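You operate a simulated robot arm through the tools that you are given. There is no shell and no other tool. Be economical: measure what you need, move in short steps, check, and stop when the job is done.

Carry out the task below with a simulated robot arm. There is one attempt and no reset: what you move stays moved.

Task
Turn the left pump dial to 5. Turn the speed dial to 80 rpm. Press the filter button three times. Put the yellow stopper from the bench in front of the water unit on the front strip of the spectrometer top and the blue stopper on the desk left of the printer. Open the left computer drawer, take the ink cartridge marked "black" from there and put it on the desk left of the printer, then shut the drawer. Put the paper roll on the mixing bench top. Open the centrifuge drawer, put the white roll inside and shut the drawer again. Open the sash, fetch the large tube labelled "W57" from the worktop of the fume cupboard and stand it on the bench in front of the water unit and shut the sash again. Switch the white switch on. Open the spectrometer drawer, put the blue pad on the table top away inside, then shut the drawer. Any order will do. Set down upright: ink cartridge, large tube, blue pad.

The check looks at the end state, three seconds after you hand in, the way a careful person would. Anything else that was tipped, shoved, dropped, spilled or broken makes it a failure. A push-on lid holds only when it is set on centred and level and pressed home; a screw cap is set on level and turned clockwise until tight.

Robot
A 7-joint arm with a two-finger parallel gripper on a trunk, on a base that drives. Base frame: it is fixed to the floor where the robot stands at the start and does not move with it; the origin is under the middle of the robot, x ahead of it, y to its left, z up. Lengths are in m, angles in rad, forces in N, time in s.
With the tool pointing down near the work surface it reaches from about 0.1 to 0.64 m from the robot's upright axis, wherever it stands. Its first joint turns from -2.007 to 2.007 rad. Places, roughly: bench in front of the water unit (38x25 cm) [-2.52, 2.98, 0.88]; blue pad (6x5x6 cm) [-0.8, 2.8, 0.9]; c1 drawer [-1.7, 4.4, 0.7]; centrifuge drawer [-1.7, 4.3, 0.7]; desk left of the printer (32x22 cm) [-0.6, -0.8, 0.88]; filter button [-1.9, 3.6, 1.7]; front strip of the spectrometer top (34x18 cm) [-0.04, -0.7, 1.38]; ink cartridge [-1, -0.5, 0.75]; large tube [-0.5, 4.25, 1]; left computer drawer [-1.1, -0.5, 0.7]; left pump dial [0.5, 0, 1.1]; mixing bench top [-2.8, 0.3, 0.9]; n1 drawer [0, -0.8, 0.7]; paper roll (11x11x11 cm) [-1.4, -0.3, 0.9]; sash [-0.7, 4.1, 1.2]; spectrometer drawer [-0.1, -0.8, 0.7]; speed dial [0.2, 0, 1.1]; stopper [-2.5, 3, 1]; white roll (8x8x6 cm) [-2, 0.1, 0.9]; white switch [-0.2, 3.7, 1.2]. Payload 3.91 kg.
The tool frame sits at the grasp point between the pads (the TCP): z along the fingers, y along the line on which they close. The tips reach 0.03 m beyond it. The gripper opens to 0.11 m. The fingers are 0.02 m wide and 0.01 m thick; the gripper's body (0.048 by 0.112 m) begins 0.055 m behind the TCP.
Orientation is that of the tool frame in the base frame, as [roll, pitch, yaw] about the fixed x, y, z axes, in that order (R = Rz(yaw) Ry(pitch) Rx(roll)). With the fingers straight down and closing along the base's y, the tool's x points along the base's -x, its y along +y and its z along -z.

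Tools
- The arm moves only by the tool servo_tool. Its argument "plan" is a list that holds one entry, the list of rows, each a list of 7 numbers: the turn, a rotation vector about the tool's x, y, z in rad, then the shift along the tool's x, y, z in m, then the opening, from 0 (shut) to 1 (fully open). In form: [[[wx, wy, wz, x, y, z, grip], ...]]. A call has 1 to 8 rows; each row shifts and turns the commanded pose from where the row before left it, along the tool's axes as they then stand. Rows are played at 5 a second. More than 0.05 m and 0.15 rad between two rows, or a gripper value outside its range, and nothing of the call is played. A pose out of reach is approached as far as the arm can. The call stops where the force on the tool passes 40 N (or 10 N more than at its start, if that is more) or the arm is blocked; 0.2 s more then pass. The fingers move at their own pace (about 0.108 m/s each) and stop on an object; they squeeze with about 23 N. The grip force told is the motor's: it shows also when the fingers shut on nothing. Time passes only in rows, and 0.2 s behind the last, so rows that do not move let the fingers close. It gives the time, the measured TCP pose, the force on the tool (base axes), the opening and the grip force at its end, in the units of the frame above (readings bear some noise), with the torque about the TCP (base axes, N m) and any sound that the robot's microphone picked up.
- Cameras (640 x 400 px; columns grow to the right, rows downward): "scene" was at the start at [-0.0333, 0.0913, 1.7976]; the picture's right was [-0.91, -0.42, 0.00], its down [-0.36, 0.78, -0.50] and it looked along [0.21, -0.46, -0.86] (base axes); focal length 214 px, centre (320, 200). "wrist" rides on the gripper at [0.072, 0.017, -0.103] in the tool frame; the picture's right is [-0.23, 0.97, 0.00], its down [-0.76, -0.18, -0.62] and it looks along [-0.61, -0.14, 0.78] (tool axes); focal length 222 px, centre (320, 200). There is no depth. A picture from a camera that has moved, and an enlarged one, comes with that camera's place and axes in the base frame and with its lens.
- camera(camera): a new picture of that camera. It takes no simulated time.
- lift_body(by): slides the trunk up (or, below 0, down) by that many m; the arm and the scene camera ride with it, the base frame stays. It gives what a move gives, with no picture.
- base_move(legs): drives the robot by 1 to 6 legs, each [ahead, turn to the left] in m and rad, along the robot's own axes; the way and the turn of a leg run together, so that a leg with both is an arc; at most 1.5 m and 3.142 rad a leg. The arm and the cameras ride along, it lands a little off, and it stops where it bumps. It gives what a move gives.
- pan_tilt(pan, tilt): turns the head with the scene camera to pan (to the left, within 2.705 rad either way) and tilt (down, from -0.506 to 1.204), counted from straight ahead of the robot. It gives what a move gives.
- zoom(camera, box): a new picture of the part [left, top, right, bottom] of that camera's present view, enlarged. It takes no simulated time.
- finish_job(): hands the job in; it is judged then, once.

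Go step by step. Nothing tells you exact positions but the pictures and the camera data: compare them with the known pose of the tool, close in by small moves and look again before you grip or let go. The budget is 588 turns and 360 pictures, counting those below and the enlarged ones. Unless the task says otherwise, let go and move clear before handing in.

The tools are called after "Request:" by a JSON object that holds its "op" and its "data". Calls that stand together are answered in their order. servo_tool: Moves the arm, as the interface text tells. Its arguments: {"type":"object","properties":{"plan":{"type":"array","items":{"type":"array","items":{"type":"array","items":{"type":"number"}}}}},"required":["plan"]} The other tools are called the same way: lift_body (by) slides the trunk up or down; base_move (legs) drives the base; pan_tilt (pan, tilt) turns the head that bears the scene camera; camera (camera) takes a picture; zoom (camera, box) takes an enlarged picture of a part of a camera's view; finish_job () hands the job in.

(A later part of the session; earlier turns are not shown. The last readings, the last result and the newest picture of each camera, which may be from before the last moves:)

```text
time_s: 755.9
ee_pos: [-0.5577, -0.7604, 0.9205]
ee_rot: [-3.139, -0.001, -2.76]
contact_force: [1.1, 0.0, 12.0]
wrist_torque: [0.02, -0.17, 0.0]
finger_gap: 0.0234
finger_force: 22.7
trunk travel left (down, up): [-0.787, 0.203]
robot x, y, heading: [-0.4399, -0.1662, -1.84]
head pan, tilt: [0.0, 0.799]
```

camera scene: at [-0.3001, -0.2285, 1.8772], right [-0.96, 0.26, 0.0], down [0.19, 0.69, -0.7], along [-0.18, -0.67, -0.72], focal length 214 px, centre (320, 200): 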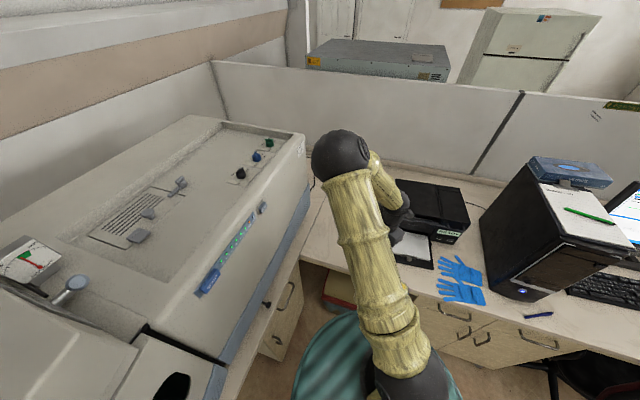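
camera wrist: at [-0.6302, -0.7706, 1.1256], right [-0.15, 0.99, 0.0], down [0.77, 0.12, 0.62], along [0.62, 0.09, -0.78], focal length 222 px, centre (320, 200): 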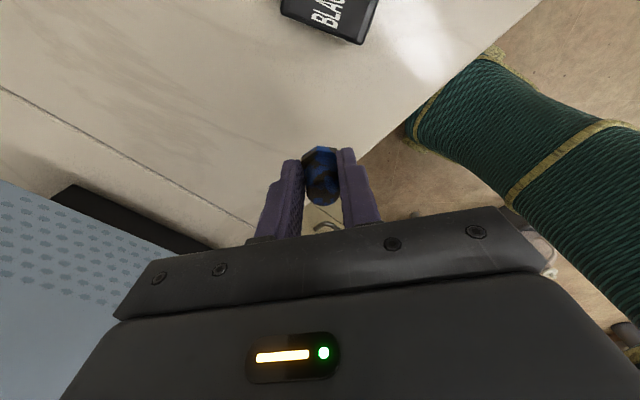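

Request:
{"op": "servo_tool", "data": {"plan": [[[0, 0, 0, 0, 0, -0.001, 0.4], [0, 0, 0, 0, 0, 0, 0.4], [0, 0, 0, 0, 0, -0.04, 0.4], [0, 0, 0, 0, 0, -0.04, 0.4], [0, 0, 0, 0, 0, -0.04, 0.4], [0, 0, 0, 0, 0, -0.04, 0.4]]]}}

Request:
{"op": "camera", "data": {"camera": "wrist"}}

```text
time_s: 757.3
ee_pos: [-0.5581, -0.7585, 1.0837]
ee_rot: [-3.141, 0.0, -2.762]
contact_force: [0.4, 0.6, -0.1]
wrist_torque: [0.0, 0.01, -0.05]
finger_gap: 0.0438
finger_force: 0.1
trunk travel left (down, up): [-0.787, 0.203]
robot x, y, heading: [-0.4432, -0.1659, -1.84]
head pan, tilt: [0.0, 0.799]
```

```text
67 pictures are left
camera wrist: at [-0.6305, -0.7702, 1.187], right [-0.15, 0.99, 0.0], down [0.77, 0.12, 0.62], along [0.62, 0.09, -0.78], focal length 222 px, centre (320, 200)
```

wrist: 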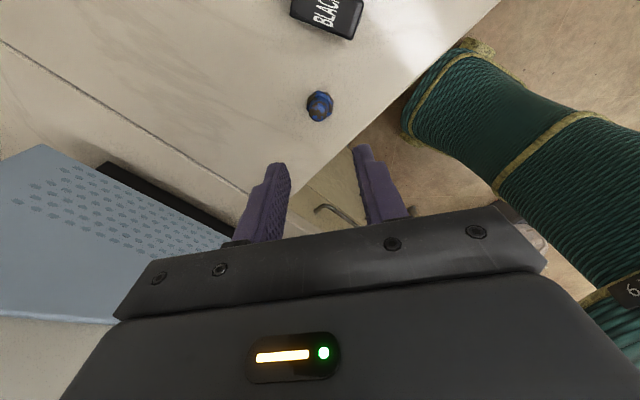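

Blue stopper placed. Now the spectrometer drawer; I back off, tilt the gripper horizontal in free space and swing round the open side.

Request:
{"op": "lift_body", "data": {"by": 0.2}}

Request:
{"op": "base_move", "data": {"legs": [[-0.45, 0]]}}

Request:
{"op": "servo_tool", "data": {"plan": [[[0, 0, 0.13, 0, 0, 0, 0.5], [0, 0, 0.13, 0, 0, 0, 0.5], [0, 0, 0.13, 0, 0, 0, 0.5], [0, 0, 0.13, 0, 0, 0, 0.5], [0, 0, 0.129, 0, 0, 0, 0.5], [0.15, 0, 0, 0, 0, 0, 0.5], [0.15, 0, 0, 0, 0, 0, 0.5], [0.15, 0, 0, 0, 0, 0, 0.5]]]}}

Request:
{"op": "servo_tool", "data": {"plan": [[[0.15, 0, 0, 0, 0, 0, 0.5], [0.15, 0, 0, 0, 0, 0, 0.5], [0.15, 0, 0, 0, 0, 0, 0.5], [0.15, 0, 0, 0, 0, 0, 0.5], [0.15, 0, 0, 0, 0, 0, 0.5], [0.15, 0, 0, 0, 0, 0, 0.5], [0.15, 0, 0, 0, 0, 0, 0.5], [0.07, 0, 0, 0, 0, 0, 0.5]]]}}

Request:
{"op": "base_move", "data": {"legs": [[0, -1.16], [0.6, 0], [0, -1.94], [0, -1.94]]}}

```text
time_s: 759.5
ee_pos: [-0.5584, -0.7598, 1.2845]
ee_rot: [-3.139, -0.001, -2.761]
contact_force: [-0.6, -0.4, -0.2]
wrist_torque: [0.02, 0.02, 0.0]
finger_gap: 0.0441
finger_force: 0.2
trunk travel left (down, up): [-0.987, 0.003]
robot x, y, heading: [-0.4393, -0.164, -1.841]
head pan, tilt: [0.0, 0.799]
```

```text
time_s: 762.6
ee_pos: [-0.4368, -0.3245, 1.2828]
ee_rot: [-3.14, 0.001, -2.757]
contact_force: [-0.1, 0.0, 1.0]
wrist_torque: [-0.03, -0.02, 0.02]
finger_gap: 0.0437
finger_force: 0.0
trunk travel left (down, up): [-0.987, 0.003]
robot x, y, heading: [-0.3241, 0.2718, -1.832]
head pan, tilt: [0.0, 0.799]
```

```text
time_s: 764.4
ee_pos: [-0.4381, -0.3244, 1.2834]
ee_rot: [-2.686, 0.002, 2.877]
contact_force: [0.0, 0.1, -0.5]
wrist_torque: [0.05, -0.02, 0.02]
finger_gap: 0.0551
finger_force: 0.0
trunk travel left (down, up): [-0.987, 0.003]
robot x, y, heading: [-0.3255, 0.2689, -1.831]
head pan, tilt: [0.0, 0.799]
```

```text
time_s: 766.2
ee_pos: [-0.4366, -0.3252, 1.2829]
ee_rot: [-1.57, -0.001, 2.879]
contact_force: [0.2, -0.1, -0.3]
wrist_torque: [-0.02, -0.02, 0.0]
finger_gap: 0.0548
finger_force: 0.0
trunk travel left (down, up): [-0.987, 0.003]
robot x, y, heading: [-0.3232, 0.2698, -1.83]
head pan, tilt: [0.0, 0.799]
```

```text
time_s: 787.8
ee_pos: [-0.3939, -0.1186, 1.2828]
ee_rot: [-1.571, -0.001, -2.178]
contact_force: [-0.7, 0.3, 0.5]
wrist_torque: [0.0, 0.0, -0.01]
finger_gap: 0.0548
finger_force: 0.0
trunk travel left (down, up): [-0.987, 0.003]
robot x, y, heading: [-0.9125, 0.1881, -0.601]
head pan, tilt: [0.0, 0.799]
```

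Request:
{"op": "base_move", "data": {"legs": [[0, -0.35], [0.3, 0], [0, 0.355]]}}

Request:
{"op": "servo_tool", "data": {"plan": [[[0, 0, 0, 0.045, 0, -0.01, 0.5], [0, 0, 0, 0.045, 0, -0.01, 0.5], [0, 0, 0, 0.045, 0, -0.01, 0.5], [0, 0, 0, 0.045, 0, -0.01, 0.5], [0, 0, 0, 0.045, 0, 0, 0.5]]]}}

Request:
{"op": "lift_body", "data": {"by": -0.4}}

Request:
{"op": "pan_tilt", "data": {"pan": -0.2, "tilt": 0.8}}

Request:
{"op": "camera", "data": {"camera": "scene"}}

Request:
{"op": "camera", "data": {"camera": "wrist"}}

```text
time_s: 793.1
ee_pos: [-0.2103, -0.3598, 1.2819]
ee_rot: [-1.571, 0.0, -2.161]
contact_force: [0.1, -0.6, -0.2]
wrist_torque: [-0.05, -0.03, 0.01]
finger_gap: 0.0554
finger_force: 0.1
trunk travel left (down, up): [-0.987, 0.003]
robot x, y, heading: [-0.7334, -0.0601, -0.587]
head pan, tilt: [0.0, 0.799]
```

```text
time_s: 794.3
ee_pos: [-0.3664, -0.5268, 1.2821]
ee_rot: [-1.57, 0.003, -2.16]
contact_force: [-0.6, -0.6, -0.3]
wrist_torque: [0.02, 0.02, 0.04]
finger_gap: 0.0546
finger_force: 0.1
trunk travel left (down, up): [-0.987, 0.003]
robot x, y, heading: [-0.7345, -0.0619, -0.583]
head pan, tilt: [0.0, 0.799]
```

```text
time_s: 798.2
ee_pos: [-0.3659, -0.5269, 0.8827]
ee_rot: [-1.57, 0.0, -2.161]
contact_force: [-0.1, 0.1, -0.3]
wrist_torque: [-0.03, 0.0, 0.04]
finger_gap: 0.055
finger_force: 0.1
trunk travel left (down, up): [-0.587, 0.403]
robot x, y, heading: [-0.7361, -0.0592, -0.583]
head pan, tilt: [0.0, 0.799]
```

```text
time_s: 798.9
ee_pos: [-0.3643, -0.5264, 0.8816]
ee_rot: [-1.571, 0.001, -2.16]
contact_force: [0.6, 0.1, 0.2]
wrist_torque: [0.01, 0.01, 0.02]
finger_gap: 0.0549
finger_force: 0.1
trunk travel left (down, up): [-0.587, 0.403]
robot x, y, heading: [-0.7325, -0.0621, -0.589]
head pan, tilt: [-0.201, 0.799]
```

```text
66 pictures are left
camera scene: at [-0.643, 0.0416, 1.4772], right [-0.71, -0.71, 0.0], down [-0.51, 0.51, -0.7], along [0.49, -0.49, -0.72], focal length 214 px, centre (320, 200)
```

scene: 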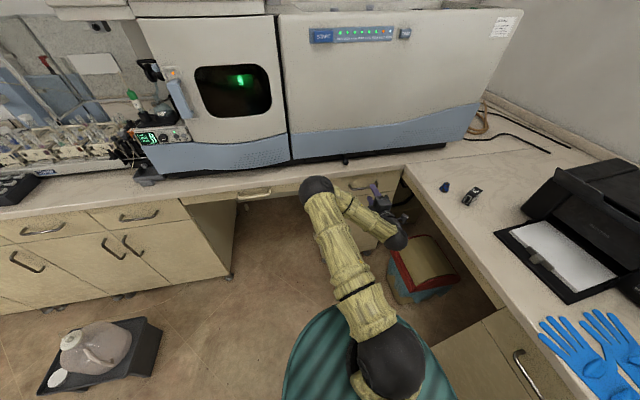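

```text
65 pictures are left
camera wrist: at [-0.4914, -0.5291, 0.8656], right [0.13, 0.19, -0.97], down [-0.09, 0.98, 0.18], along [0.99, 0.07, 0.14], focal length 222 px, centre (320, 200)
```

wrist: 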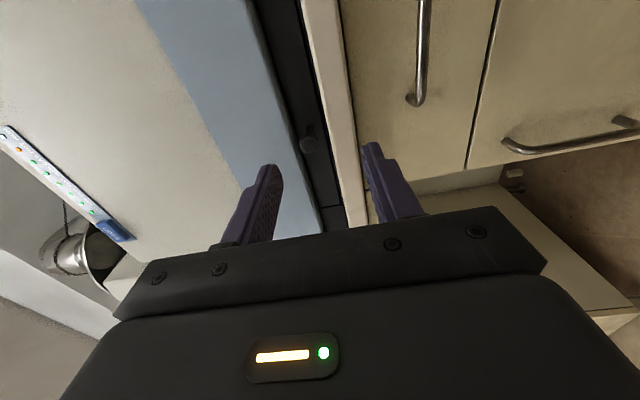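

Request:
{"op": "servo_tool", "data": {"plan": [[[0, 0, 0, 0.045, 0, 0, 0.45]]]}}

Request:
{"op": "lift_body", "data": {"by": -0.105}}

Request:
{"op": "servo_tool", "data": {"plan": [[[0, 0, 0, 0, 0, 0.03, 0.45], [0, 0, 0, 0, 0, 0.02, 0.45]]]}}

Request:
{"op": "camera", "data": {"camera": "wrist"}}

```text
time_s: 799.3
ee_pos: [-0.3913, -0.5646, 0.8828]
ee_rot: [-1.571, 0.0, -2.161]
contact_force: [0.0, 1.1, 0.1]
wrist_torque: [0.02, 0.05, -0.05]
finger_gap: 0.0495
finger_force: 0.0
trunk travel left (down, up): [-0.587, 0.403]
robot x, y, heading: [-0.736, -0.0602, -0.587]
head pan, tilt: [-0.201, 0.799]
```

```text
time_s: 800.7
ee_pos: [-0.3914, -0.5656, 0.7791]
ee_rot: [-1.571, 0.0, -2.161]
contact_force: [0.8, -0.2, -0.9]
wrist_torque: [0.02, 0.0, 0.01]
finger_gap: 0.0494
finger_force: 0.1
trunk travel left (down, up): [-0.482, 0.508]
robot x, y, heading: [-0.7321, -0.0597, -0.584]
head pan, tilt: [-0.201, 0.799]
```

```text
time_s: 801.3
ee_pos: [-0.3486, -0.5922, 0.7769]
ee_rot: [-1.57, -0.001, -2.162]
contact_force: [-0.1, -0.1, -0.2]
wrist_torque: [-0.01, -0.01, -0.02]
finger_gap: 0.0498
finger_force: 0.1
trunk travel left (down, up): [-0.482, 0.508]
robot x, y, heading: [-0.7351, -0.0625, -0.583]
head pan, tilt: [-0.201, 0.799]
```

```text
64 pictures are left
camera wrist: at [-0.4749, -0.5958, 0.7617], right [0.13, 0.19, -0.97], down [-0.09, 0.98, 0.18], along [0.99, 0.07, 0.14], focal length 222 px, centre (320, 200)
```

wrist: 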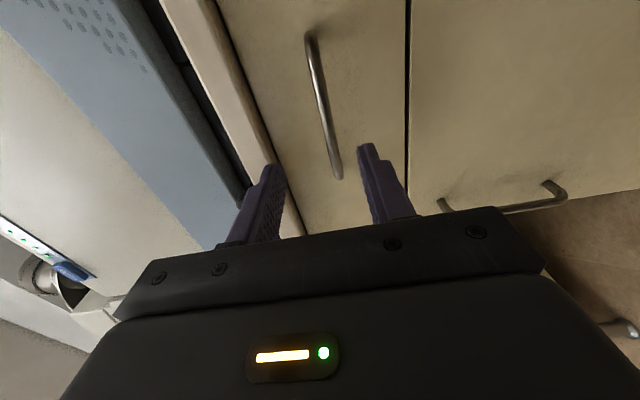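

Request:
{"op": "servo_tool", "data": {"plan": [[[0, 0, 0, 0, 0.006, 0.04, 0.4], [0, 0, 0, 0, 0, 0.02, 0.4], [0, 0, 0, 0, 0, 0.01, 0.4], [0, 0, 0, 0, 0, 0.008, 0.4]]]}}

Request:
{"op": "camera", "data": {"camera": "wrist"}}

```text
time_s: 802.3
ee_pos: [-0.284, -0.6365, 0.7724]
ee_rot: [-1.57, 0.0, -2.16]
contact_force: [0.3, 0.2, 0.0]
wrist_torque: [-0.02, -0.01, 0.01]
finger_gap: 0.044
finger_force: 0.2
trunk travel left (down, up): [-0.482, 0.508]
robot x, y, heading: [-0.7357, -0.062, -0.584]
head pan, tilt: [-0.201, 0.799]
```

```text
63 pictures are left
camera wrist: at [-0.4099, -0.6398, 0.7551], right [0.13, 0.19, -0.97], down [-0.09, 0.98, 0.18], along [0.99, 0.07, 0.14], focal length 222 px, centre (320, 200)
```

wrist: 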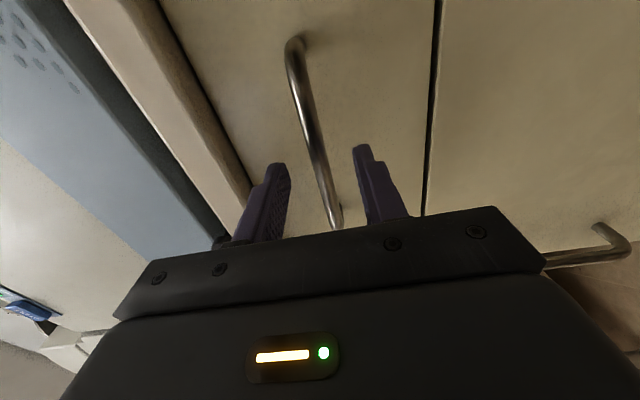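

Request:
{"op": "servo_tool", "data": {"plan": [[[0, 0, 0, 0, 0, 0.012, 0.4], [0, 0, 0, 0, 0, 0.009, 0.4], [0, 0, 0, 0, 0, 0, 0], [0, 0, 0, 0, 0, 0, 0], [0, 0, 0, 0, 0, 0, 0]]]}}

Request:
{"op": "base_move", "data": {"legs": [[-0.15, 0]]}}

```text
time_s: 803.5
ee_pos: [-0.267, -0.6485, 0.7707]
ee_rot: [-1.57, 0.0, -2.16]
contact_force: [0.5, -0.7, 0.4]
wrist_torque: [-0.05, 0.02, -0.05]
finger_gap: 0.0115
finger_force: 45.1
trunk travel left (down, up): [-0.482, 0.508]
robot x, y, heading: [-0.7328, -0.0598, -0.585]
head pan, tilt: [-0.201, 0.799]
```

```text
time_s: 805.0
ee_pos: [-0.3908, -0.5643, 0.7723]
ee_rot: [-1.571, 0.002, -2.159]
contact_force: [3.2, 5.3, -0.9]
wrist_torque: [0.02, 0.02, -0.4]
finger_gap: 0.0112
finger_force: 45.2
trunk travel left (down, up): [-0.482, 0.508]
robot x, y, heading: [-0.8592, 0.022, -0.584]
head pan, tilt: [-0.201, 0.799]
```

Gripped and sliding. I pull it the rest of the way, release and look.

Request:
{"op": "base_move", "data": {"legs": [[-0.14, 0]]}}

Request:
{"op": "servo_tool", "data": {"plan": [[[0, 0, 0, 0, 0, 0, 0.5], [0, 0, 0, 0, 0, 0, 0.5], [0, 0, 0, 0, 0, -0.03, 0.5]]]}}

Request:
{"op": "base_move", "data": {"legs": [[-0.12, 0]]}}

Request:
{"op": "lift_body", "data": {"by": 0.4}}

Request:
{"op": "camera", "data": {"camera": "scene"}}

```text
time_s: 806.4
ee_pos: [-0.5085, -0.4867, 0.7713]
ee_rot: [-1.571, -0.002, -2.156]
contact_force: [3.6, 7.7, -1.1]
wrist_torque: [-0.02, -0.01, -0.32]
finger_gap: 0.0113
finger_force: 45.3
trunk travel left (down, up): [-0.482, 0.508]
robot x, y, heading: [-0.9788, 0.1001, -0.587]
head pan, tilt: [-0.201, 0.799]
```

```text
time_s: 807.2
ee_pos: [-0.5342, -0.4688, 0.7714]
ee_rot: [-1.571, 0.002, -2.157]
contact_force: [0.7, 0.1, 0.0]
wrist_torque: [0.01, -0.01, -0.02]
finger_gap: 0.055
finger_force: 0.0
trunk travel left (down, up): [-0.482, 0.508]
robot x, y, heading: [-0.9722, 0.0979, -0.587]
head pan, tilt: [-0.201, 0.799]
```

```text
time_s: 808.6
ee_pos: [-0.6306, -0.4027, 0.7714]
ee_rot: [-1.571, 0.001, -2.157]
contact_force: [0.5, -0.1, -0.4]
wrist_torque: [-0.02, 0.0, 0.0]
finger_gap: 0.055
finger_force: 0.0
trunk travel left (down, up): [-0.482, 0.508]
robot x, y, heading: [-1.0773, 0.1631, -0.585]
head pan, tilt: [-0.201, 0.799]
```

```text
time_s: 812.4
ee_pos: [-0.6317, -0.4031, 1.1728]
ee_rot: [-1.573, 0.0, -2.158]
contact_force: [-1.0, 0.4, 0.3]
wrist_torque: [0.01, 0.02, -0.01]
finger_gap: 0.0552
finger_force: 0.0
trunk travel left (down, up): [-0.882, 0.108]
robot x, y, heading: [-1.0732, 0.1672, -0.582]
head pan, tilt: [-0.201, 0.799]
```

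```text
62 pictures are left
camera scene: at [-0.9845, 0.268, 1.7721], right [-0.71, -0.71, 0.0], down [-0.51, 0.51, -0.7], along [0.49, -0.49, -0.72], focal length 214 px, centre (320, 200)
```

scene: 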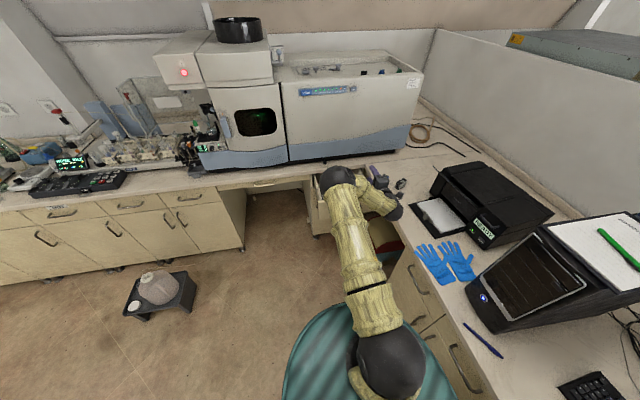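

Drawer is open. I re-point the gripper down and go to the table for the blue pad.

Request:
{"op": "servo_tool", "data": {"plan": [[[-0.15, 0, 0, 0, 0, 0, 0.9], [-0.15, 0, 0, 0, 0, 0, 0.9], [-0.15, 0, 0, 0, 0, 0, 0.9], [-0.15, 0, 0, 0, 0, 0, 0.9], [-0.15, 0, 0, 0, 0, 0, 0.9], [-0.15, 0, 0, 0, 0, 0, 0.9], [-0.15, 0, 0, 0, 0, 0, 0.9], [-0.15, 0, 0, 0, 0, 0, 0.9]]]}}

Request:
{"op": "servo_tool", "data": {"plan": [[[-0.15, 0, 0, 0, 0, 0, 0.9], [-0.15, 0, 0, 0, 0, 0, 0.9], [-0.07, 0, 0, 0, 0, 0, 0.9], [0, 0, 0, -0.04, 0.03, 0, 0.9], [0, 0, 0, -0.04, 0.03, 0, 0.9], [0, 0, 0, -0.04, 0.03, 0, 0.9], [0, 0, 0, -0.04, 0.03, 0, 0.9], [0, 0, 0, -0.04, 0.03, 0, 0.9]]]}}

Request:
{"op": "base_move", "data": {"legs": [[0, 0.78], [0.28, 0], [0, 1.93], [1.0, 0], [0.95, 0], [0, -0.95]]}}

```text
time_s: 814.2
ee_pos: [-0.6312, -0.4049, 1.1703]
ee_rot: [-2.773, -0.001, -2.158]
contact_force: [0.5, -0.2, 1.3]
wrist_torque: [0.01, 0.04, -0.02]
finger_gap: 0.0987
finger_force: 0.1
trunk travel left (down, up): [-0.882, 0.108]
robot x, y, heading: [-1.0735, 0.1674, -0.583]
head pan, tilt: [-0.201, 0.799]
```

```text
time_s: 816.0
ee_pos: [-0.6478, -0.1488, 1.1721]
ee_rot: [-3.139, 0.0, -2.157]
contact_force: [-0.4, 0.5, 0.5]
wrist_torque: [-0.02, 0.0, -0.02]
finger_gap: 0.099
finger_force: 0.0
trunk travel left (down, up): [-0.882, 0.108]
robot x, y, heading: [-1.0734, 0.1651, -0.587]
head pan, tilt: [-0.201, 0.799]
```

```text
time_s: 818.9
ee_pos: [-0.5428, 0.1822, 1.1717]
ee_rot: [3.141, 0.001, -1.491]
contact_force: [-0.3, 0.0, 0.1]
wrist_torque: [-0.02, 0.0, -0.02]
finger_gap: 0.0989
finger_force: 0.1
trunk travel left (down, up): [-0.882, 0.108]
robot x, y, heading: [-1.0754, 0.1642, 0.073]
head pan, tilt: [-0.201, 0.799]
stopped in leg 1: the robot was blocked; the commanded pose is now the measured one
```

Request:
{"op": "base_move", "data": {"legs": [[0.28, 0], [0, 2.07], [1.05, 0], [0.99, 0], [0, -1.017], [1.14, 0]]}}

Request:
{"op": "base_move", "data": {"legs": [[0, -1.43]]}}

Request:
{"op": "pan_tilt", "data": {"pan": 0, "tilt": 0.8}}

Request:
{"op": "camera", "data": {"camera": "scene"}}

```text
time_s: 849.8
ee_pos: [-1.1998, 3.4097, 1.1724]
ee_rot: [-3.139, 0.003, -0.418]
contact_force: [-0.9, 0.2, -0.5]
wrist_torque: [0.02, -0.01, 0.01]
finger_gap: 0.0993
finger_force: 0.1
trunk travel left (down, up): [-0.882, 0.108]
robot x, y, heading: [-1.4372, 2.9352, 1.149]
head pan, tilt: [-0.201, 0.799]
```

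```text
time_s: 855.3
ee_pos: [-0.9376, 2.7603, 1.1737]
ee_rot: [-3.141, 0.0, -1.855]
contact_force: [-0.4, -0.3, 0.8]
wrist_torque: [0.01, -0.04, 0.0]
finger_gap: 0.0992
finger_force: 0.0
trunk travel left (down, up): [-0.882, 0.108]
robot x, y, heading: [-1.4391, 2.9346, -0.286]
head pan, tilt: [-0.201, 0.799]
```

```text
time_s: 856.0
ee_pos: [-0.9368, 2.7604, 1.1721]
ee_rot: [-3.14, 0.001, -1.856]
contact_force: [0.5, -0.1, -0.2]
wrist_torque: [0.01, 0.02, -0.02]
finger_gap: 0.099
finger_force: 0.0
trunk travel left (down, up): [-0.882, 0.108]
robot x, y, heading: [-1.4404, 2.9372, -0.29]
head pan, tilt: [0.0, 0.799]
```

```text
61 pictures are left
camera scene: at [-1.3781, 3.0743, 1.7722], right [-0.28, -0.96, 0.0], down [-0.69, 0.2, -0.7], along [0.67, -0.2, -0.72], focal length 214 px, centre (320, 200)
```

scene: 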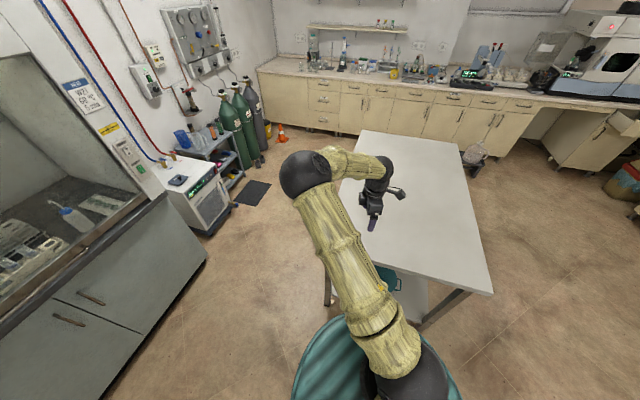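

Request:
{"op": "camera", "data": {"camera": "wrist"}}

```text
60 pictures are left
camera wrist: at [-0.9734, 2.6942, 1.2758], right [-0.87, 0.49, 0.0], down [0.38, 0.68, 0.62], along [0.31, 0.54, -0.78], focal length 222 px, centre (320, 200)
```

wrist: 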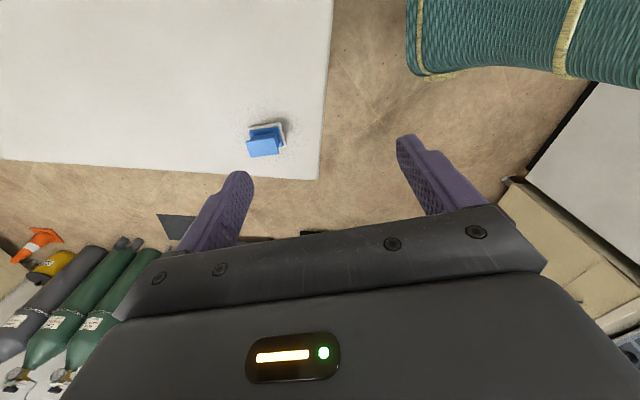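

Request:
{"op": "zoom", "data": {"camera": "wrist", "box": [230, 110, 310, 170]}}

```text
6.67 times, centred on (270, 140) of wrist
camera zoom: at [-0.9734, 2.6942, 1.2758], right [-0.87, 0.49, 0.0], down [0.38, 0.68, 0.62], along [0.31, 0.54, -0.78], focal length 1481 px, centre (653, 600)
```

zoom: 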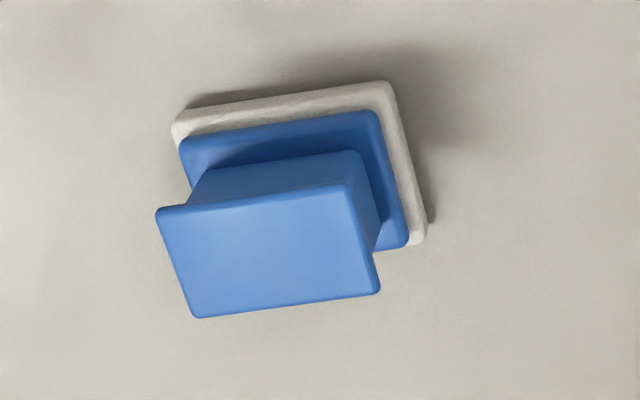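

Request:
{"op": "base_move", "data": {"legs": [[0.12, 0]]}}

Request:
{"op": "servo_tool", "data": {"plan": [[[0, 0, 0, -0.03, 0.0035, 0, 0.9], [0, 0, 0, -0.03, 0.0035, 0, 0.9], [0, 0, 0, 0, 0, 0.04, 0.9], [0, 0, 0, 0, 0, 0.04, 0.9], [0, 0, 0, 0, 0, 0.04, 0.9]]]}}

Request:
{"op": "camera", "data": {"camera": "wrist"}}

```text
time_s: 857.4
ee_pos: [-0.8185, 2.7255, 1.1717]
ee_rot: [-3.141, 0.001, -1.851]
contact_force: [0.4, -0.7, 0.5]
wrist_torque: [-0.02, 0.0, 0.02]
finger_gap: 0.0989
finger_force: 0.1
trunk travel left (down, up): [-0.882, 0.108]
robot x, y, heading: [-1.3215, 2.8986, -0.284]
head pan, tilt: [0.0, 0.799]
```

```text
time_s: 858.6
ee_pos: [-0.8101, 2.7852, 1.0531]
ee_rot: [-3.141, 0.001, -1.851]
contact_force: [0.3, -0.4, -0.3]
wrist_torque: [-0.02, -0.02, 0.01]
finger_gap: 0.099
finger_force: 0.0
trunk travel left (down, up): [-0.882, 0.108]
robot x, y, heading: [-1.32, 2.8961, -0.288]
head pan, tilt: [0.0, 0.799]
```

```text
58 pictures are left
camera wrist: at [-0.8455, 2.7204, 1.1566], right [-0.87, 0.49, 0.0], down [0.38, 0.68, 0.62], along [0.31, 0.54, -0.78], focal length 222 px, centre (320, 200)
```

wrist: 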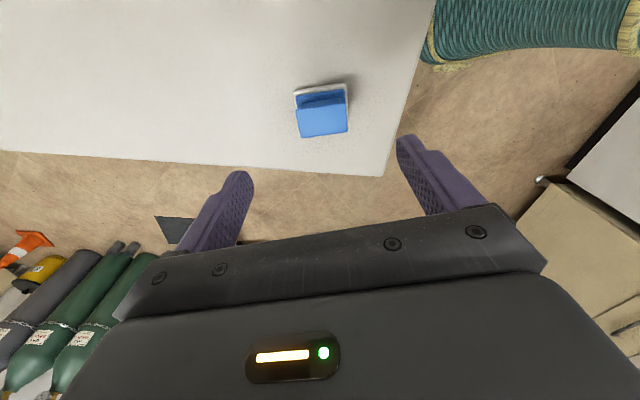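

Request:
{"op": "servo_tool", "data": {"plan": [[[0, 0, 0, 0, 0, 0.04, 0.8], [0, 0, 0, 0, 0, 0.04, 0.8], [0, 0, 0, 0, 0, 0.029, 0.8], [0, 0, 0, 0, 0, 0, 0], [0, 0, 0, 0, 0, 0, 0], [0, 0, 0, 0, 0, 0, 0]]]}}

Request:
{"op": "lift_body", "data": {"by": 0.1}}

Request:
{"op": "camera", "data": {"camera": "wrist"}}

```text
time_s: 860.0
ee_pos: [-0.8121, 2.7867, 0.9435]
ee_rot: [-3.14, 0.002, -1.854]
contact_force: [-0.3, 0.3, 0.4]
wrist_torque: [-0.01, 0.03, 0.01]
finger_gap: 0.0493
finger_force: 23.0
trunk travel left (down, up): [-0.882, 0.108]
robot x, y, heading: [-1.3186, 2.9003, -0.286]
head pan, tilt: [0.0, 0.799]
```

```text
time_s: 861.3
ee_pos: [-0.8113, 2.7867, 1.0429]
ee_rot: [-3.14, 0.001, -1.852]
contact_force: [-0.5, -0.5, -0.6]
wrist_torque: [0.0, 0.03, -0.04]
finger_gap: 0.0491
finger_force: 22.8
trunk travel left (down, up): [-0.982, 0.008]
robot x, y, heading: [-1.3237, 2.9002, -0.281]
head pan, tilt: [0.0, 0.799]
```

```text
57 pictures are left
camera wrist: at [-0.8472, 2.7221, 1.1473], right [-0.87, 0.49, 0.0], down [0.38, 0.68, 0.62], along [0.31, 0.54, -0.78], focal length 222 px, centre (320, 200)
```

wrist: 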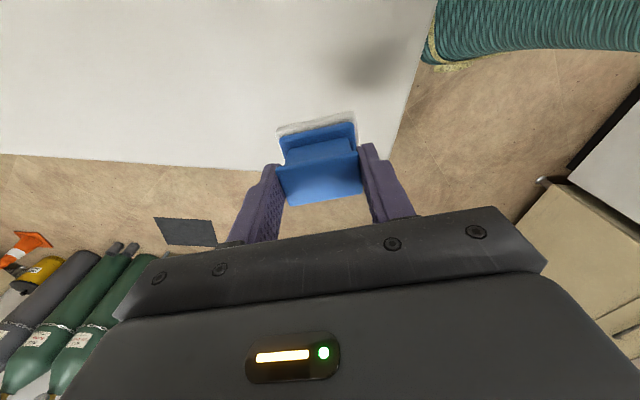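

Request:
{"op": "servo_tool", "data": {"plan": [[[0, 0, 0, 0.02, 0, -0.04, 0], [0, 0, 0, 0.02, 0, -0.04, 0], [0, 0, 0, 0.02, 0, -0.04, 0]]]}}

Request:
{"op": "base_move", "data": {"legs": [[-0.25, 0], [0, -1.61], [1.08, 0], [0, 0.975], [0.95, 0], [0.94, 0]]}}

Request:
{"op": "base_move", "data": {"legs": [[0, -0.28], [0.45, 0]]}}

Request:
{"op": "pan_tilt", "data": {"pan": 0, "tilt": 0.9}}

Request:
{"op": "camera", "data": {"camera": "scene"}}

Request:
{"op": "camera", "data": {"camera": "wrist"}}

```text
time_s: 862.1
ee_pos: [-0.8299, 2.7289, 1.166]
ee_rot: [-3.141, 0.001, -1.853]
contact_force: [0.2, -0.3, -1.3]
wrist_torque: [0.0, 0.0, 0.0]
finger_gap: 0.0488
finger_force: 22.9
trunk travel left (down, up): [-0.982, 0.008]
robot x, y, heading: [-1.3287, 2.8992, -0.288]
head pan, tilt: [0.0, 0.799]
```

```text
time_s: 890.0
ee_pos: [-0.5091, 0.0207, 1.1639]
ee_rot: [-3.14, 0.001, -2.481]
contact_force: [0.8, -0.2, -1.0]
wrist_torque: [-0.02, 0.02, 0.0]
finger_gap: 0.0491
finger_force: 22.5
trunk travel left (down, up): [-0.982, 0.008]
robot x, y, heading: [-0.8092, 0.4468, -0.91]
head pan, tilt: [0.0, 0.799]
```

```text
time_s: 894.3
ee_pos: [-0.4703, -0.4685, 1.1643]
ee_rot: [-3.141, 0.002, -2.761]
contact_force: [-0.3, -0.8, -0.1]
wrist_torque: [-0.01, 0.01, 0.01]
finger_gap: 0.0493
finger_force: 23.1
trunk travel left (down, up): [-0.982, 0.008]
robot x, y, heading: [-0.637, 0.0272, -1.194]
head pan, tilt: [0.0, 0.799]
```

```text
time_s: 895.0
ee_pos: [-0.4705, -0.4689, 1.1635]
ee_rot: [-3.139, 0.001, -2.761]
contact_force: [-0.1, 0.4, -1.1]
wrist_torque: [0.02, -0.05, 0.02]
finger_gap: 0.0489
finger_force: 23.1
trunk travel left (down, up): [-0.982, 0.008]
robot x, y, heading: [-0.6391, 0.0231, -1.192]
head pan, tilt: [0.0, 0.901]
```

```text
56 pictures are left
camera scene: at [-0.4937, 0.0664, 1.8643], right [-0.93, -0.37, 0.0], down [-0.29, 0.73, -0.62], along [0.23, -0.58, -0.78], focal length 214 px, centre (320, 200)
```

scene: 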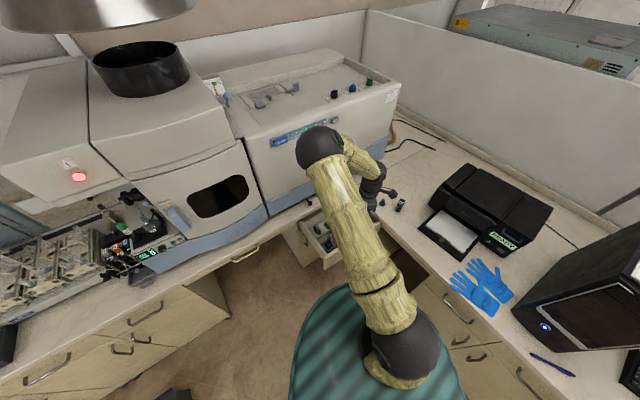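

```text
55 pictures are left
camera wrist: at [-0.5435, -0.4801, 1.268], right [-0.15, 0.99, 0.0], down [0.77, 0.12, 0.62], along [0.62, 0.09, -0.78], focal length 222 px, centre (320, 200)
```

wrist: 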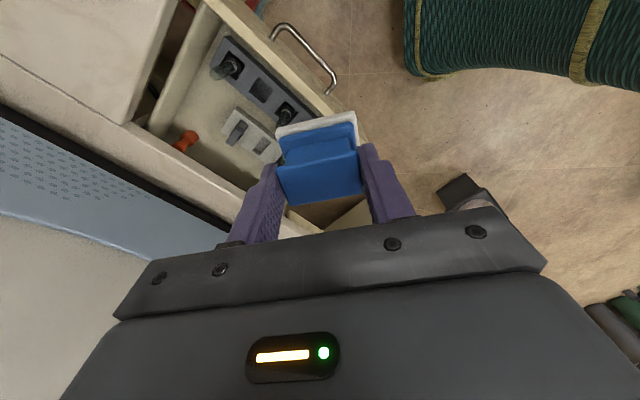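

Request:
{"op": "servo_tool", "data": {"plan": [[[0, 0, 0, 0.04, 0.02, 0, 0], [0, 0, 0, 0.04, 0.02, 0, 0], [0, 0, 0, 0.04, 0.02, 0, 0]]]}}

Request:
{"op": "camera", "data": {"camera": "wrist"}}

```text
time_s: 895.8
ee_pos: [-0.607, -0.4585, 1.163]
ee_rot: [3.141, 0.003, -2.761]
contact_force: [-0.8, 0.6, -1.0]
wrist_torque: [0.03, 0.01, 0.01]
finger_gap: 0.0492
finger_force: 22.8
trunk travel left (down, up): [-0.982, 0.008]
robot x, y, heading: [-0.6411, 0.0254, -1.193]
head pan, tilt: [0.0, 0.901]
```

```text
54 pictures are left
camera wrist: at [-0.6797, -0.4702, 1.2661], right [-0.15, 0.99, 0.0], down [0.77, 0.12, 0.63], along [0.62, 0.09, -0.78], focal length 222 px, centre (320, 200)
```

wrist: 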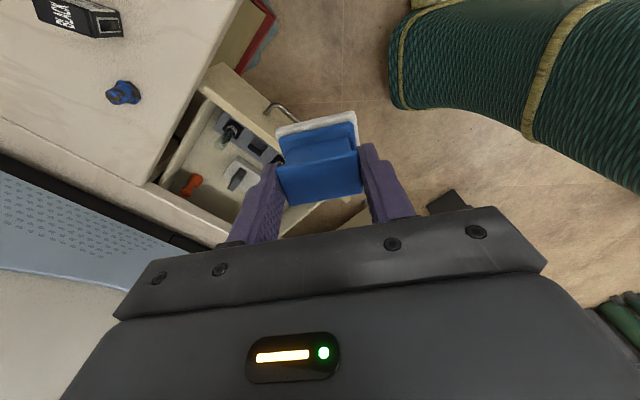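

Request:
{"op": "zoom", "data": {"camera": "scene", "box": [280, 195, 360, 275]}}

```text
5.00 times, centred on (320, 235) of scene
camera zoom: at [-0.497, 0.0655, 1.8646], right [-0.93, -0.37, 0.0], down [-0.29, 0.73, -0.62], along [0.23, -0.58, -0.78], focal length 1072 px, centre (320, 25)
```

zoom: 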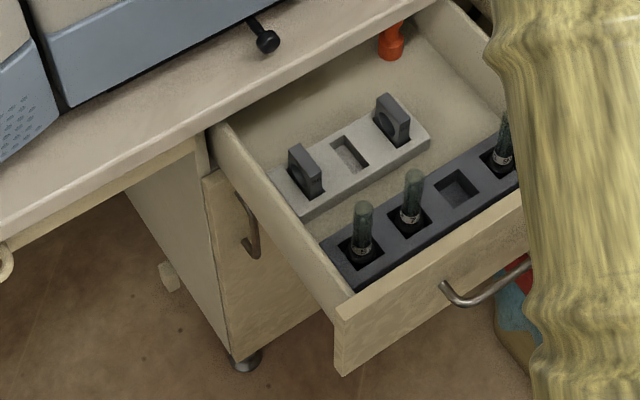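

The drawer has things in it; the free spot is at its right end, so I turn the gripper (closing line fore-aft, camera away from the desk) and move closer.

Request:
{"op": "servo_tool", "data": {"plan": [[[0, 0, 0.15, 0, 0, 0, 0], [0, 0, 0.15, 0, 0, 0, 0], [0, 0, 0.15, 0, 0, 0, 0], [0, 0, 0.15, 0, 0, 0, 0], [0, 0, 0.15, 0, 0, 0, 0], [0, 0, 0.15, 0, 0, 0, 0], [0, 0, 0.15, 0, 0, 0, 0], [0, 0, 0.15, 0, 0, 0, 0]]]}}

Request:
{"op": "servo_tool", "data": {"plan": [[[0, 0, 0.15, 0, 0, 0, 0], [0, 0, 0.15, 0, 0, 0, 0], [0, 0, 0.15, 0, 0, 0, 0], [0, 0, 0.15, 0, 0, 0, 0], [0, 0, 0.15, 0, 0, 0, 0], [0, 0, 0.15, 0, 0, 0, 0], [0, 0, 0.15, 0, 0, 0, 0], [0, 0, 0.15, 0, 0, 0, 0]]]}}

Request:
{"op": "base_move", "data": {"legs": [[0, 0.2], [0.185, 0], [0, -0.3]]}}

Request:
{"op": "camera", "data": {"camera": "wrist"}}

Request:
{"op": "camera", "data": {"camera": "scene"}}

```text
time_s: 897.6
ee_pos: [-0.604, -0.4566, 1.1635]
ee_rot: [3.14, 0.0, 2.321]
contact_force: [0.0, -0.6, -0.4]
wrist_torque: [-0.01, 0.03, -0.02]
finger_gap: 0.0492
finger_force: 22.5
trunk travel left (down, up): [-0.982, 0.008]
robot x, y, heading: [-0.6436, 0.0249, -1.193]
head pan, tilt: [0.0, 0.901]
```

```text
time_s: 899.4
ee_pos: [-0.6048, -0.4574, 1.1635]
ee_rot: [3.14, 0.0, 1.119]
contact_force: [-0.3, -0.1, -0.1]
wrist_torque: [0.0, 0.03, 0.02]
finger_gap: 0.0491
finger_force: 22.9
trunk travel left (down, up): [-0.982, 0.008]
robot x, y, heading: [-0.6368, 0.0258, -1.194]
head pan, tilt: [0.0, 0.901]
```

```text
time_s: 903.4
ee_pos: [-0.5461, -0.6173, 1.165]
ee_rot: [3.14, 0.0, 1.028]
contact_force: [0.1, 0.0, -0.6]
wrist_torque: [0.01, -0.03, 0.0]
finger_gap: 0.0493
finger_force: 23.1
trunk travel left (down, up): [-0.982, 0.008]
robot x, y, heading: [-0.5365, -0.1328, -1.287]
head pan, tilt: [0.0, 0.901]
```

```text
52 pictures are left
camera wrist: at [-0.494, -0.5651, 1.2679], right [0.72, -0.7, 0.0], down [-0.55, -0.56, 0.62], along [-0.43, -0.45, -0.78], focal length 222 px, centre (320, 200)
```

wrist: 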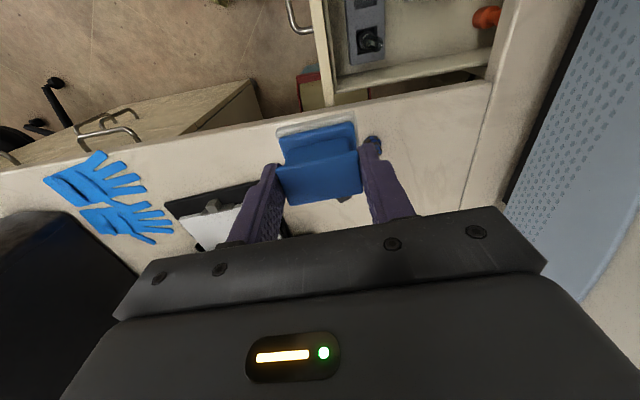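

```text
51 pictures are left
camera scene: at [-0.3863, -0.107, 1.8643], right [-0.96, -0.28, 0.0], down [-0.22, 0.75, -0.62], along [0.17, -0.6, -0.78], focal length 214 px, centre (320, 200)
```

scene: 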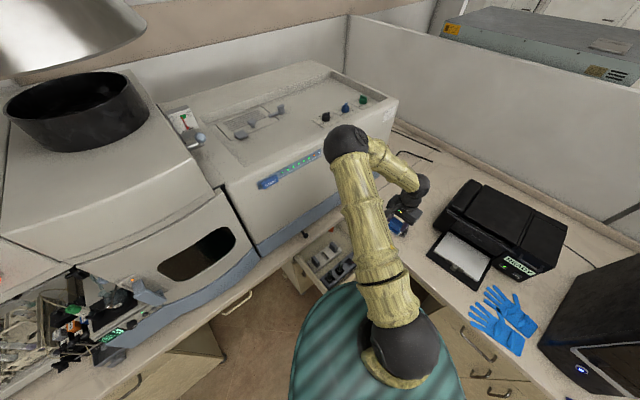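

My elbow sits on the spectrometer side, so I back out and flip it to the right before lowering (same manoeuvre as before).

Request:
{"op": "base_move", "data": {"legs": [[-0.5, 0]]}}

Request:
{"op": "servo_tool", "data": {"plan": [[[0, 0, -0.14, 0, 0, -0.02, 0], [0, 0, -0.14, 0, 0, -0.02, 0], [0, 0, -0.14, 0, 0, -0.02, 0], [0, 0, -0.14, 0, 0, -0.02, 0], [0, 0, -0.14, 0, 0, -0.02, 0], [0, 0, -0.127, 0, 0, -0.02, 0]]]}}

Request:
{"op": "servo_tool", "data": {"plan": [[[0, -0.15, 0, 0, 0, 0, 0], [0, -0.15, 0, 0, 0, 0, 0], [0, -0.15, 0, 0, 0, 0, 0], [0, -0.15, 0, 0, 0, 0, 0], [0, -0.15, 0, 0, 0, 0, 0], [0, -0.15, 0, 0, 0, 0, 0], [0, -0.15, 0, 0, 0, 0, 0], [0, -0.15, 0, 0, 0, 0, 0]]]}}

Request:
{"op": "servo_tool", "data": {"plan": [[[0, -0.15, 0, 0, 0, 0, 0], [0, -0.15, 0, 0, 0, 0, 0], [0, -0.07, 0, 0, 0, 0, 0], [0, 0, 0, 0, 0.04, 0, 0], [0, 0, 0, 0, 0.04, 0, 0], [0, 0, 0, 0, 0.04, 0, 0], [0, 0, 0, 0, 0.04, 0, 0], [0, 0, 0, 0, 0.04, 0, 0]]]}}

Request:
{"op": "camera", "data": {"camera": "scene"}}

```text
time_s: 906.7
ee_pos: [-0.6827, -0.1445, 1.1644]
ee_rot: [3.14, -0.002, 1.031]
contact_force: [-0.1, 0.3, -0.9]
wrist_torque: [0.0, 0.01, -0.02]
finger_gap: 0.0492
finger_force: 23.2
trunk travel left (down, up): [-0.982, 0.008]
robot x, y, heading: [-0.6728, 0.3346, -1.289]
head pan, tilt: [0.0, 0.901]
```

```text
time_s: 908.1
ee_pos: [-0.6825, -0.1443, 1.2839]
ee_rot: [3.14, 0.003, 1.864]
contact_force: [-0.2, 0.1, -0.7]
wrist_torque: [0.01, 0.03, 0.02]
finger_gap: 0.0492
finger_force: 23.0
trunk travel left (down, up): [-0.982, 0.008]
robot x, y, heading: [-0.672, 0.3386, -1.286]
head pan, tilt: [0.0, 0.901]
```

```text
time_s: 909.9
ee_pos: [-0.6904, -0.1663, 1.282]
ee_rot: [3.135, 1.201, 1.855]
contact_force: [-0.4, -0.1, -1.2]
wrist_torque: [0.05, -0.01, 0.01]
finger_gap: 0.0492
finger_force: 22.9
out of reach, approached as far as the arm can: row 7, 8
trunk travel left (down, up): [-0.982, 0.008]
robot x, y, heading: [-0.6748, 0.3425, -1.285]
head pan, tilt: [0.0, 0.901]
```

```text
time_s: 911.7
ee_pos: [-0.502, -0.1462, 1.2659]
ee_rot: [2.262, 1.569, 0.978]
contact_force: [-0.2, -0.7, 0.4]
wrist_torque: [0.02, -0.01, 0.01]
finger_gap: 0.0492
finger_force: 22.8
out of reach, approached as far as the arm can: row 4, 5, 6, 7
trunk travel left (down, up): [-0.982, 0.008]
robot x, y, heading: [-0.6715, 0.342, -1.282]
head pan, tilt: [0.0, 0.901]
```

```text
50 pictures are left
camera scene: at [-0.5276, 0.3654, 1.8646], right [-0.96, -0.28, 0.0], down [-0.22, 0.75, -0.62], along [0.18, -0.6, -0.78], focal length 214 px, centre (320, 200)
```

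scene: 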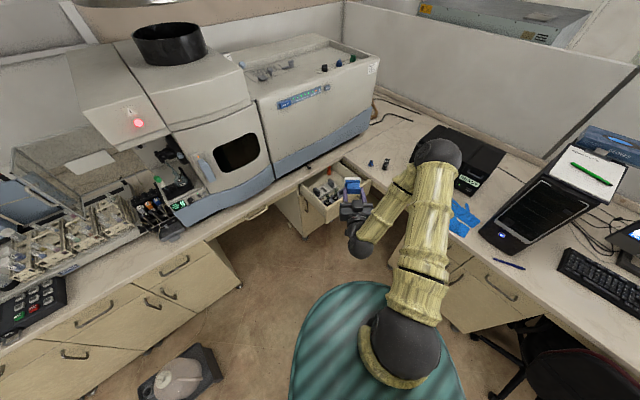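

Request:
{"op": "servo_tool", "data": {"plan": [[[0, 0.15, 0, 0, 0, 0, 0], [0, 0.15, 0, 0, 0, 0, 0], [0, 0.15, 0, 0, 0, 0, 0], [0, 0.15, 0, 0, 0, 0, 0], [0, 0.15, 0, 0, 0, 0, 0], [0, 0.15, 0, 0, 0, 0, 0], [0, 0.15, 0, 0, 0, 0, 0], [0, 0.15, 0, 0, 0, 0, 0]]]}}

Request:
{"op": "servo_tool", "data": {"plan": [[[0, 0.15, 0, 0, 0, 0, 0], [0, 0.15, 0, 0, 0, 0, 0], [0, 0.067, 0, 0, 0, 0, 0], [0, 0, 0.15, 0, 0, 0, 0], [0, 0, 0.15, 0, 0, 0, 0], [0, 0, 0.15, 0, 0, 0, 0], [0, 0, 0.15, 0, 0, 0, 0], [0, 0, 0.15, 0, 0, 0, 0]]]}}

Request:
{"op": "camera", "data": {"camera": "scene"}}

```text
time_s: 913.5
ee_pos: [-0.4913, -0.1574, 1.2606]
ee_rot: [3.14, 0.37, 1.861]
contact_force: [0.5, -0.1, 0.0]
wrist_torque: [-0.04, 0.03, -0.02]
finger_gap: 0.049
finger_force: 22.9
out of reach, approached as far as the arm can: row 1, 2
trunk travel left (down, up): [-0.982, 0.008]
robot x, y, heading: [-0.6747, 0.3362, -1.285]
head pan, tilt: [0.0, 0.901]
```

```text
time_s: 915.3
ee_pos: [-0.4941, -0.1568, 1.2614]
ee_rot: [3.14, 0.002, 1.107]
contact_force: [-0.3, -0.4, -0.5]
wrist_torque: [0.0, 0.03, 0.02]
finger_gap: 0.0492
finger_force: 22.9
trunk travel left (down, up): [-0.982, 0.008]
robot x, y, heading: [-0.6761, 0.3396, -1.284]
head pan, tilt: [0.0, 0.901]
```

```text
49 pictures are left
camera scene: at [-0.5241, 0.3669, 1.8642], right [-0.96, -0.28, 0.0], down [-0.22, 0.75, -0.62], along [0.18, -0.6, -0.78], focal length 214 px, centre (320, 200)
```

scene: 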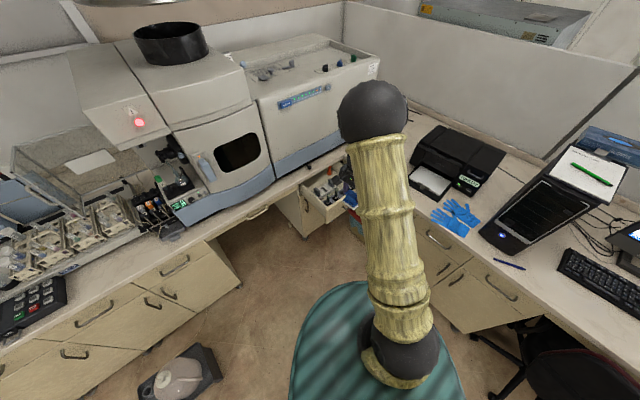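

Elbow is now straight above the gripper, which suits this corner. I drive in and check from above.

Request:
{"op": "base_move", "data": {"legs": [[0, -0.103], [0.498, 0], [0, 0.095]]}}

Request:
{"op": "camera", "data": {"camera": "wrist"}}

```text
time_s: 919.9
ee_pos: [-0.4107, -0.6431, 1.2594]
ee_rot: [3.136, 0.001, 1.097]
contact_force: [0.2, 0.5, -0.4]
wrist_torque: [0.02, 0.04, -0.01]
finger_gap: 0.0491
finger_force: 22.8
trunk travel left (down, up): [-0.982, 0.008]
robot x, y, heading: [-0.5834, -0.144, -1.299]
head pan, tilt: [0.0, 0.901]
```

```text
48 pictures are left
camera wrist: at [-0.3632, -0.5864, 1.3636], right [0.76, -0.65, 0.0], down [-0.51, -0.59, 0.62], along [-0.4, -0.48, -0.78], focal length 222 px, centre (320, 200)
```

wrist: 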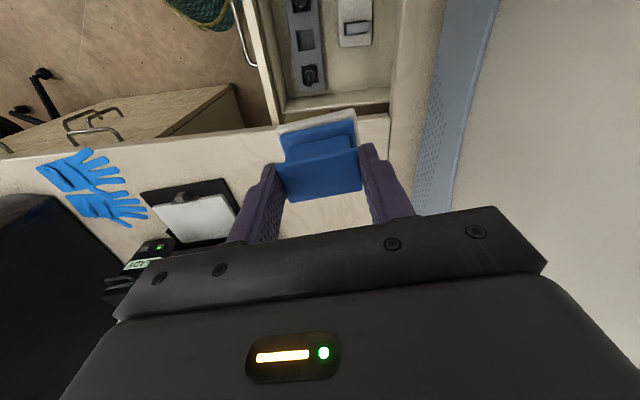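

Request:
{"op": "servo_tool", "data": {"plan": [[[0, 0, 0, -0.0172, 0.0317, 0, 0], [0, 0, 0, -0.0171, 0.0316, 0, 0], [0, 0, 0.118, 0, 0, 0, 0]]]}}

Request:
{"op": "lift_body", "data": {"by": -0.35}}

Request:
{"op": "camera", "data": {"camera": "wrist"}}

Request:
{"op": "camera", "data": {"camera": "scene"}}

```text
time_s: 920.7
ee_pos: [-0.3708, -0.7026, 1.2616]
ee_rot: [3.138, 0.003, 0.979]
contact_force: [-0.4, 0.4, -1.1]
wrist_torque: [0.02, 0.03, 0.0]
finger_gap: 0.049
finger_force: 23.2
trunk travel left (down, up): [-0.982, 0.008]
robot x, y, heading: [-0.5841, -0.144, -1.3]
head pan, tilt: [0.0, 0.901]
```

```text
time_s: 924.1
ee_pos: [-0.3717, -0.7035, 0.9113]
ee_rot: [3.14, 0.001, 0.981]
contact_force: [-0.5, 0.0, -1.4]
wrist_torque: [-0.01, 0.02, 0.02]
finger_gap: 0.0492
finger_force: 23.0
trunk travel left (down, up): [-0.632, 0.358]
robot x, y, heading: [-0.5867, -0.1456, -1.294]
head pan, tilt: [0.0, 0.901]
```

```text
47 pictures are left
camera wrist: at [-0.3168, -0.6523, 1.0145], right [0.68, -0.73, 0.0], down [-0.57, -0.53, 0.62], along [-0.45, -0.43, -0.78], focal length 222 px, centre (320, 200)
```

wrist: 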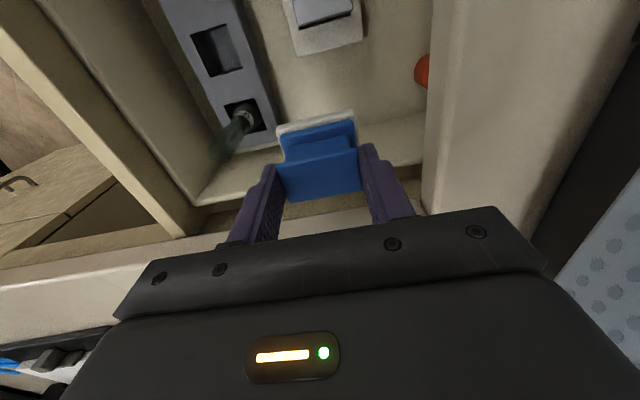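

```text
46 pictures are left
camera scene: at [-0.4354, -0.1198, 1.5143], right [-0.96, -0.27, 0.0], down [-0.21, 0.75, -0.62], along [0.17, -0.6, -0.78], focal length 214 px, centre (320, 200)
```

scene: 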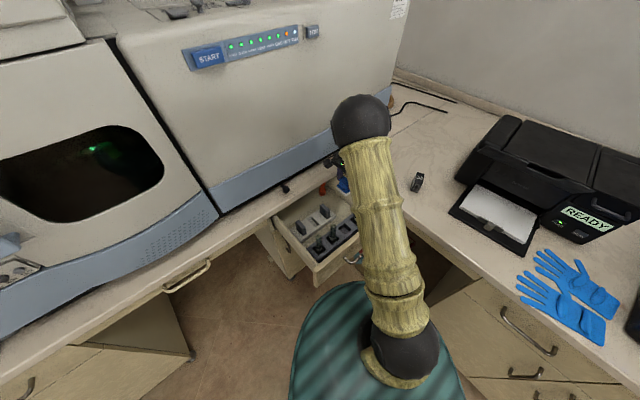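

Request:
{"op": "lift_body", "data": {"by": -0.12}}

Request:
{"op": "camera", "data": {"camera": "wrist"}}

```text
time_s: 925.6
ee_pos: [-0.3707, -0.7035, 0.7904]
ee_rot: [3.138, 0.001, 0.979]
contact_force: [-0.3, -0.1, -1.8]
wrist_torque: [0.02, -0.02, -0.01]
finger_gap: 0.0492
finger_force: 23.5
trunk travel left (down, up): [-0.512, 0.478]
robot x, y, heading: [-0.5826, -0.1435, -1.293]
head pan, tilt: [0.0, 0.901]
```

```text
45 pictures are left
camera wrist: at [-0.3169, -0.6523, 0.8945], right [0.68, -0.73, 0.0], down [-0.57, -0.53, 0.62], along [-0.45, -0.43, -0.78], focal length 222 px, centre (320, 200)
```

wrist: 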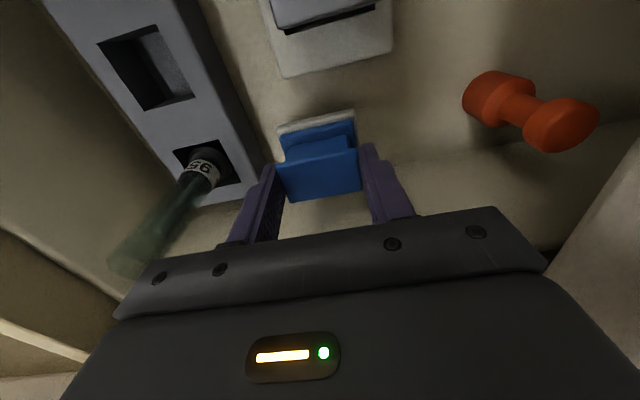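

Request:
{"op": "servo_tool", "data": {"plan": [[[0, 0, 0, 0, 0, 0.015, 0], [0, 0, 0, 0, 0, 0.006, 0], [0, 0, 0, 0, 0, 0.004, 0], [0, 0, 0, 0, 0, 0.003, 0]]]}}

```text
time_s: 926.6
ee_pos: [-0.3713, -0.7042, 0.7646]
ee_rot: [3.134, 0.004, 0.982]
contact_force: [1.3, 1.2, 12.5]
wrist_torque: [0.17, -0.02, -0.01]
finger_gap: 0.0492
finger_force: 22.9
trunk travel left (down, up): [-0.512, 0.478]
robot x, y, heading: [-0.5891, -0.1504, -1.297]
head pan, tilt: [0.0, 0.901]
```

Touchdown. I open and rise straight up.

Request:
{"op": "servo_tool", "data": {"plan": [[[0, 0, 0, 0, 0, -0.001, 0.62], [0, 0, 0, 0, 0, 0, 0.62], [0, 0, 0, 0, 0, -0.03, 0.62], [0, 0, 0, 0, 0, -0.04, 0.62], [0, 0, 0, 0, 0, -0.04, 0.62]]]}}

Request:
{"op": "lift_body", "data": {"by": 0.3}}

Request:
{"op": "camera", "data": {"camera": "wrist"}}

```text
time_s: 927.9
ee_pos: [-0.3715, -0.7025, 0.8754]
ee_rot: [3.138, 0.001, 0.98]
contact_force: [0.1, -0.2, -0.4]
wrist_torque: [0.02, -0.03, 0.01]
finger_gap: 0.0682
finger_force: 0.1
trunk travel left (down, up): [-0.512, 0.478]
robot x, y, heading: [-0.5856, -0.1446, -1.3]
head pan, tilt: [0.0, 0.901]
```

```text
time_s: 930.9
ee_pos: [-0.3708, -0.7017, 1.1734]
ee_rot: [3.138, 0.002, 0.979]
contact_force: [-0.6, 0.0, -0.4]
wrist_torque: [0.0, 0.02, -0.01]
finger_gap: 0.0681
finger_force: 0.1
trunk travel left (down, up): [-0.812, 0.178]
robot x, y, heading: [-0.5858, -0.1455, -1.292]
head pan, tilt: [0.0, 0.901]
```

```text
44 pictures are left
camera wrist: at [-0.3162, -0.6514, 1.2777], right [0.68, -0.73, 0.0], down [-0.57, -0.53, 0.62], along [-0.45, -0.43, -0.78], focal length 222 px, centre (320, 200)
```

wrist: 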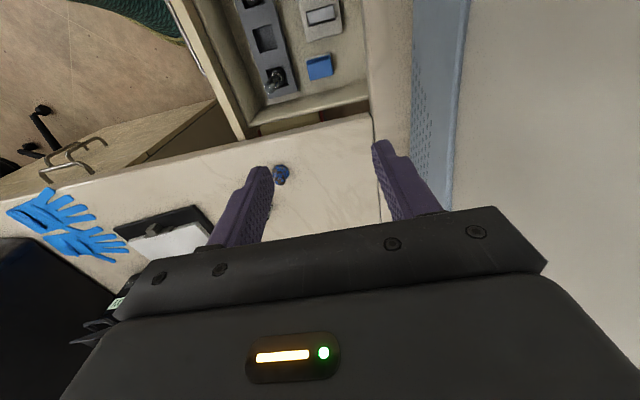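

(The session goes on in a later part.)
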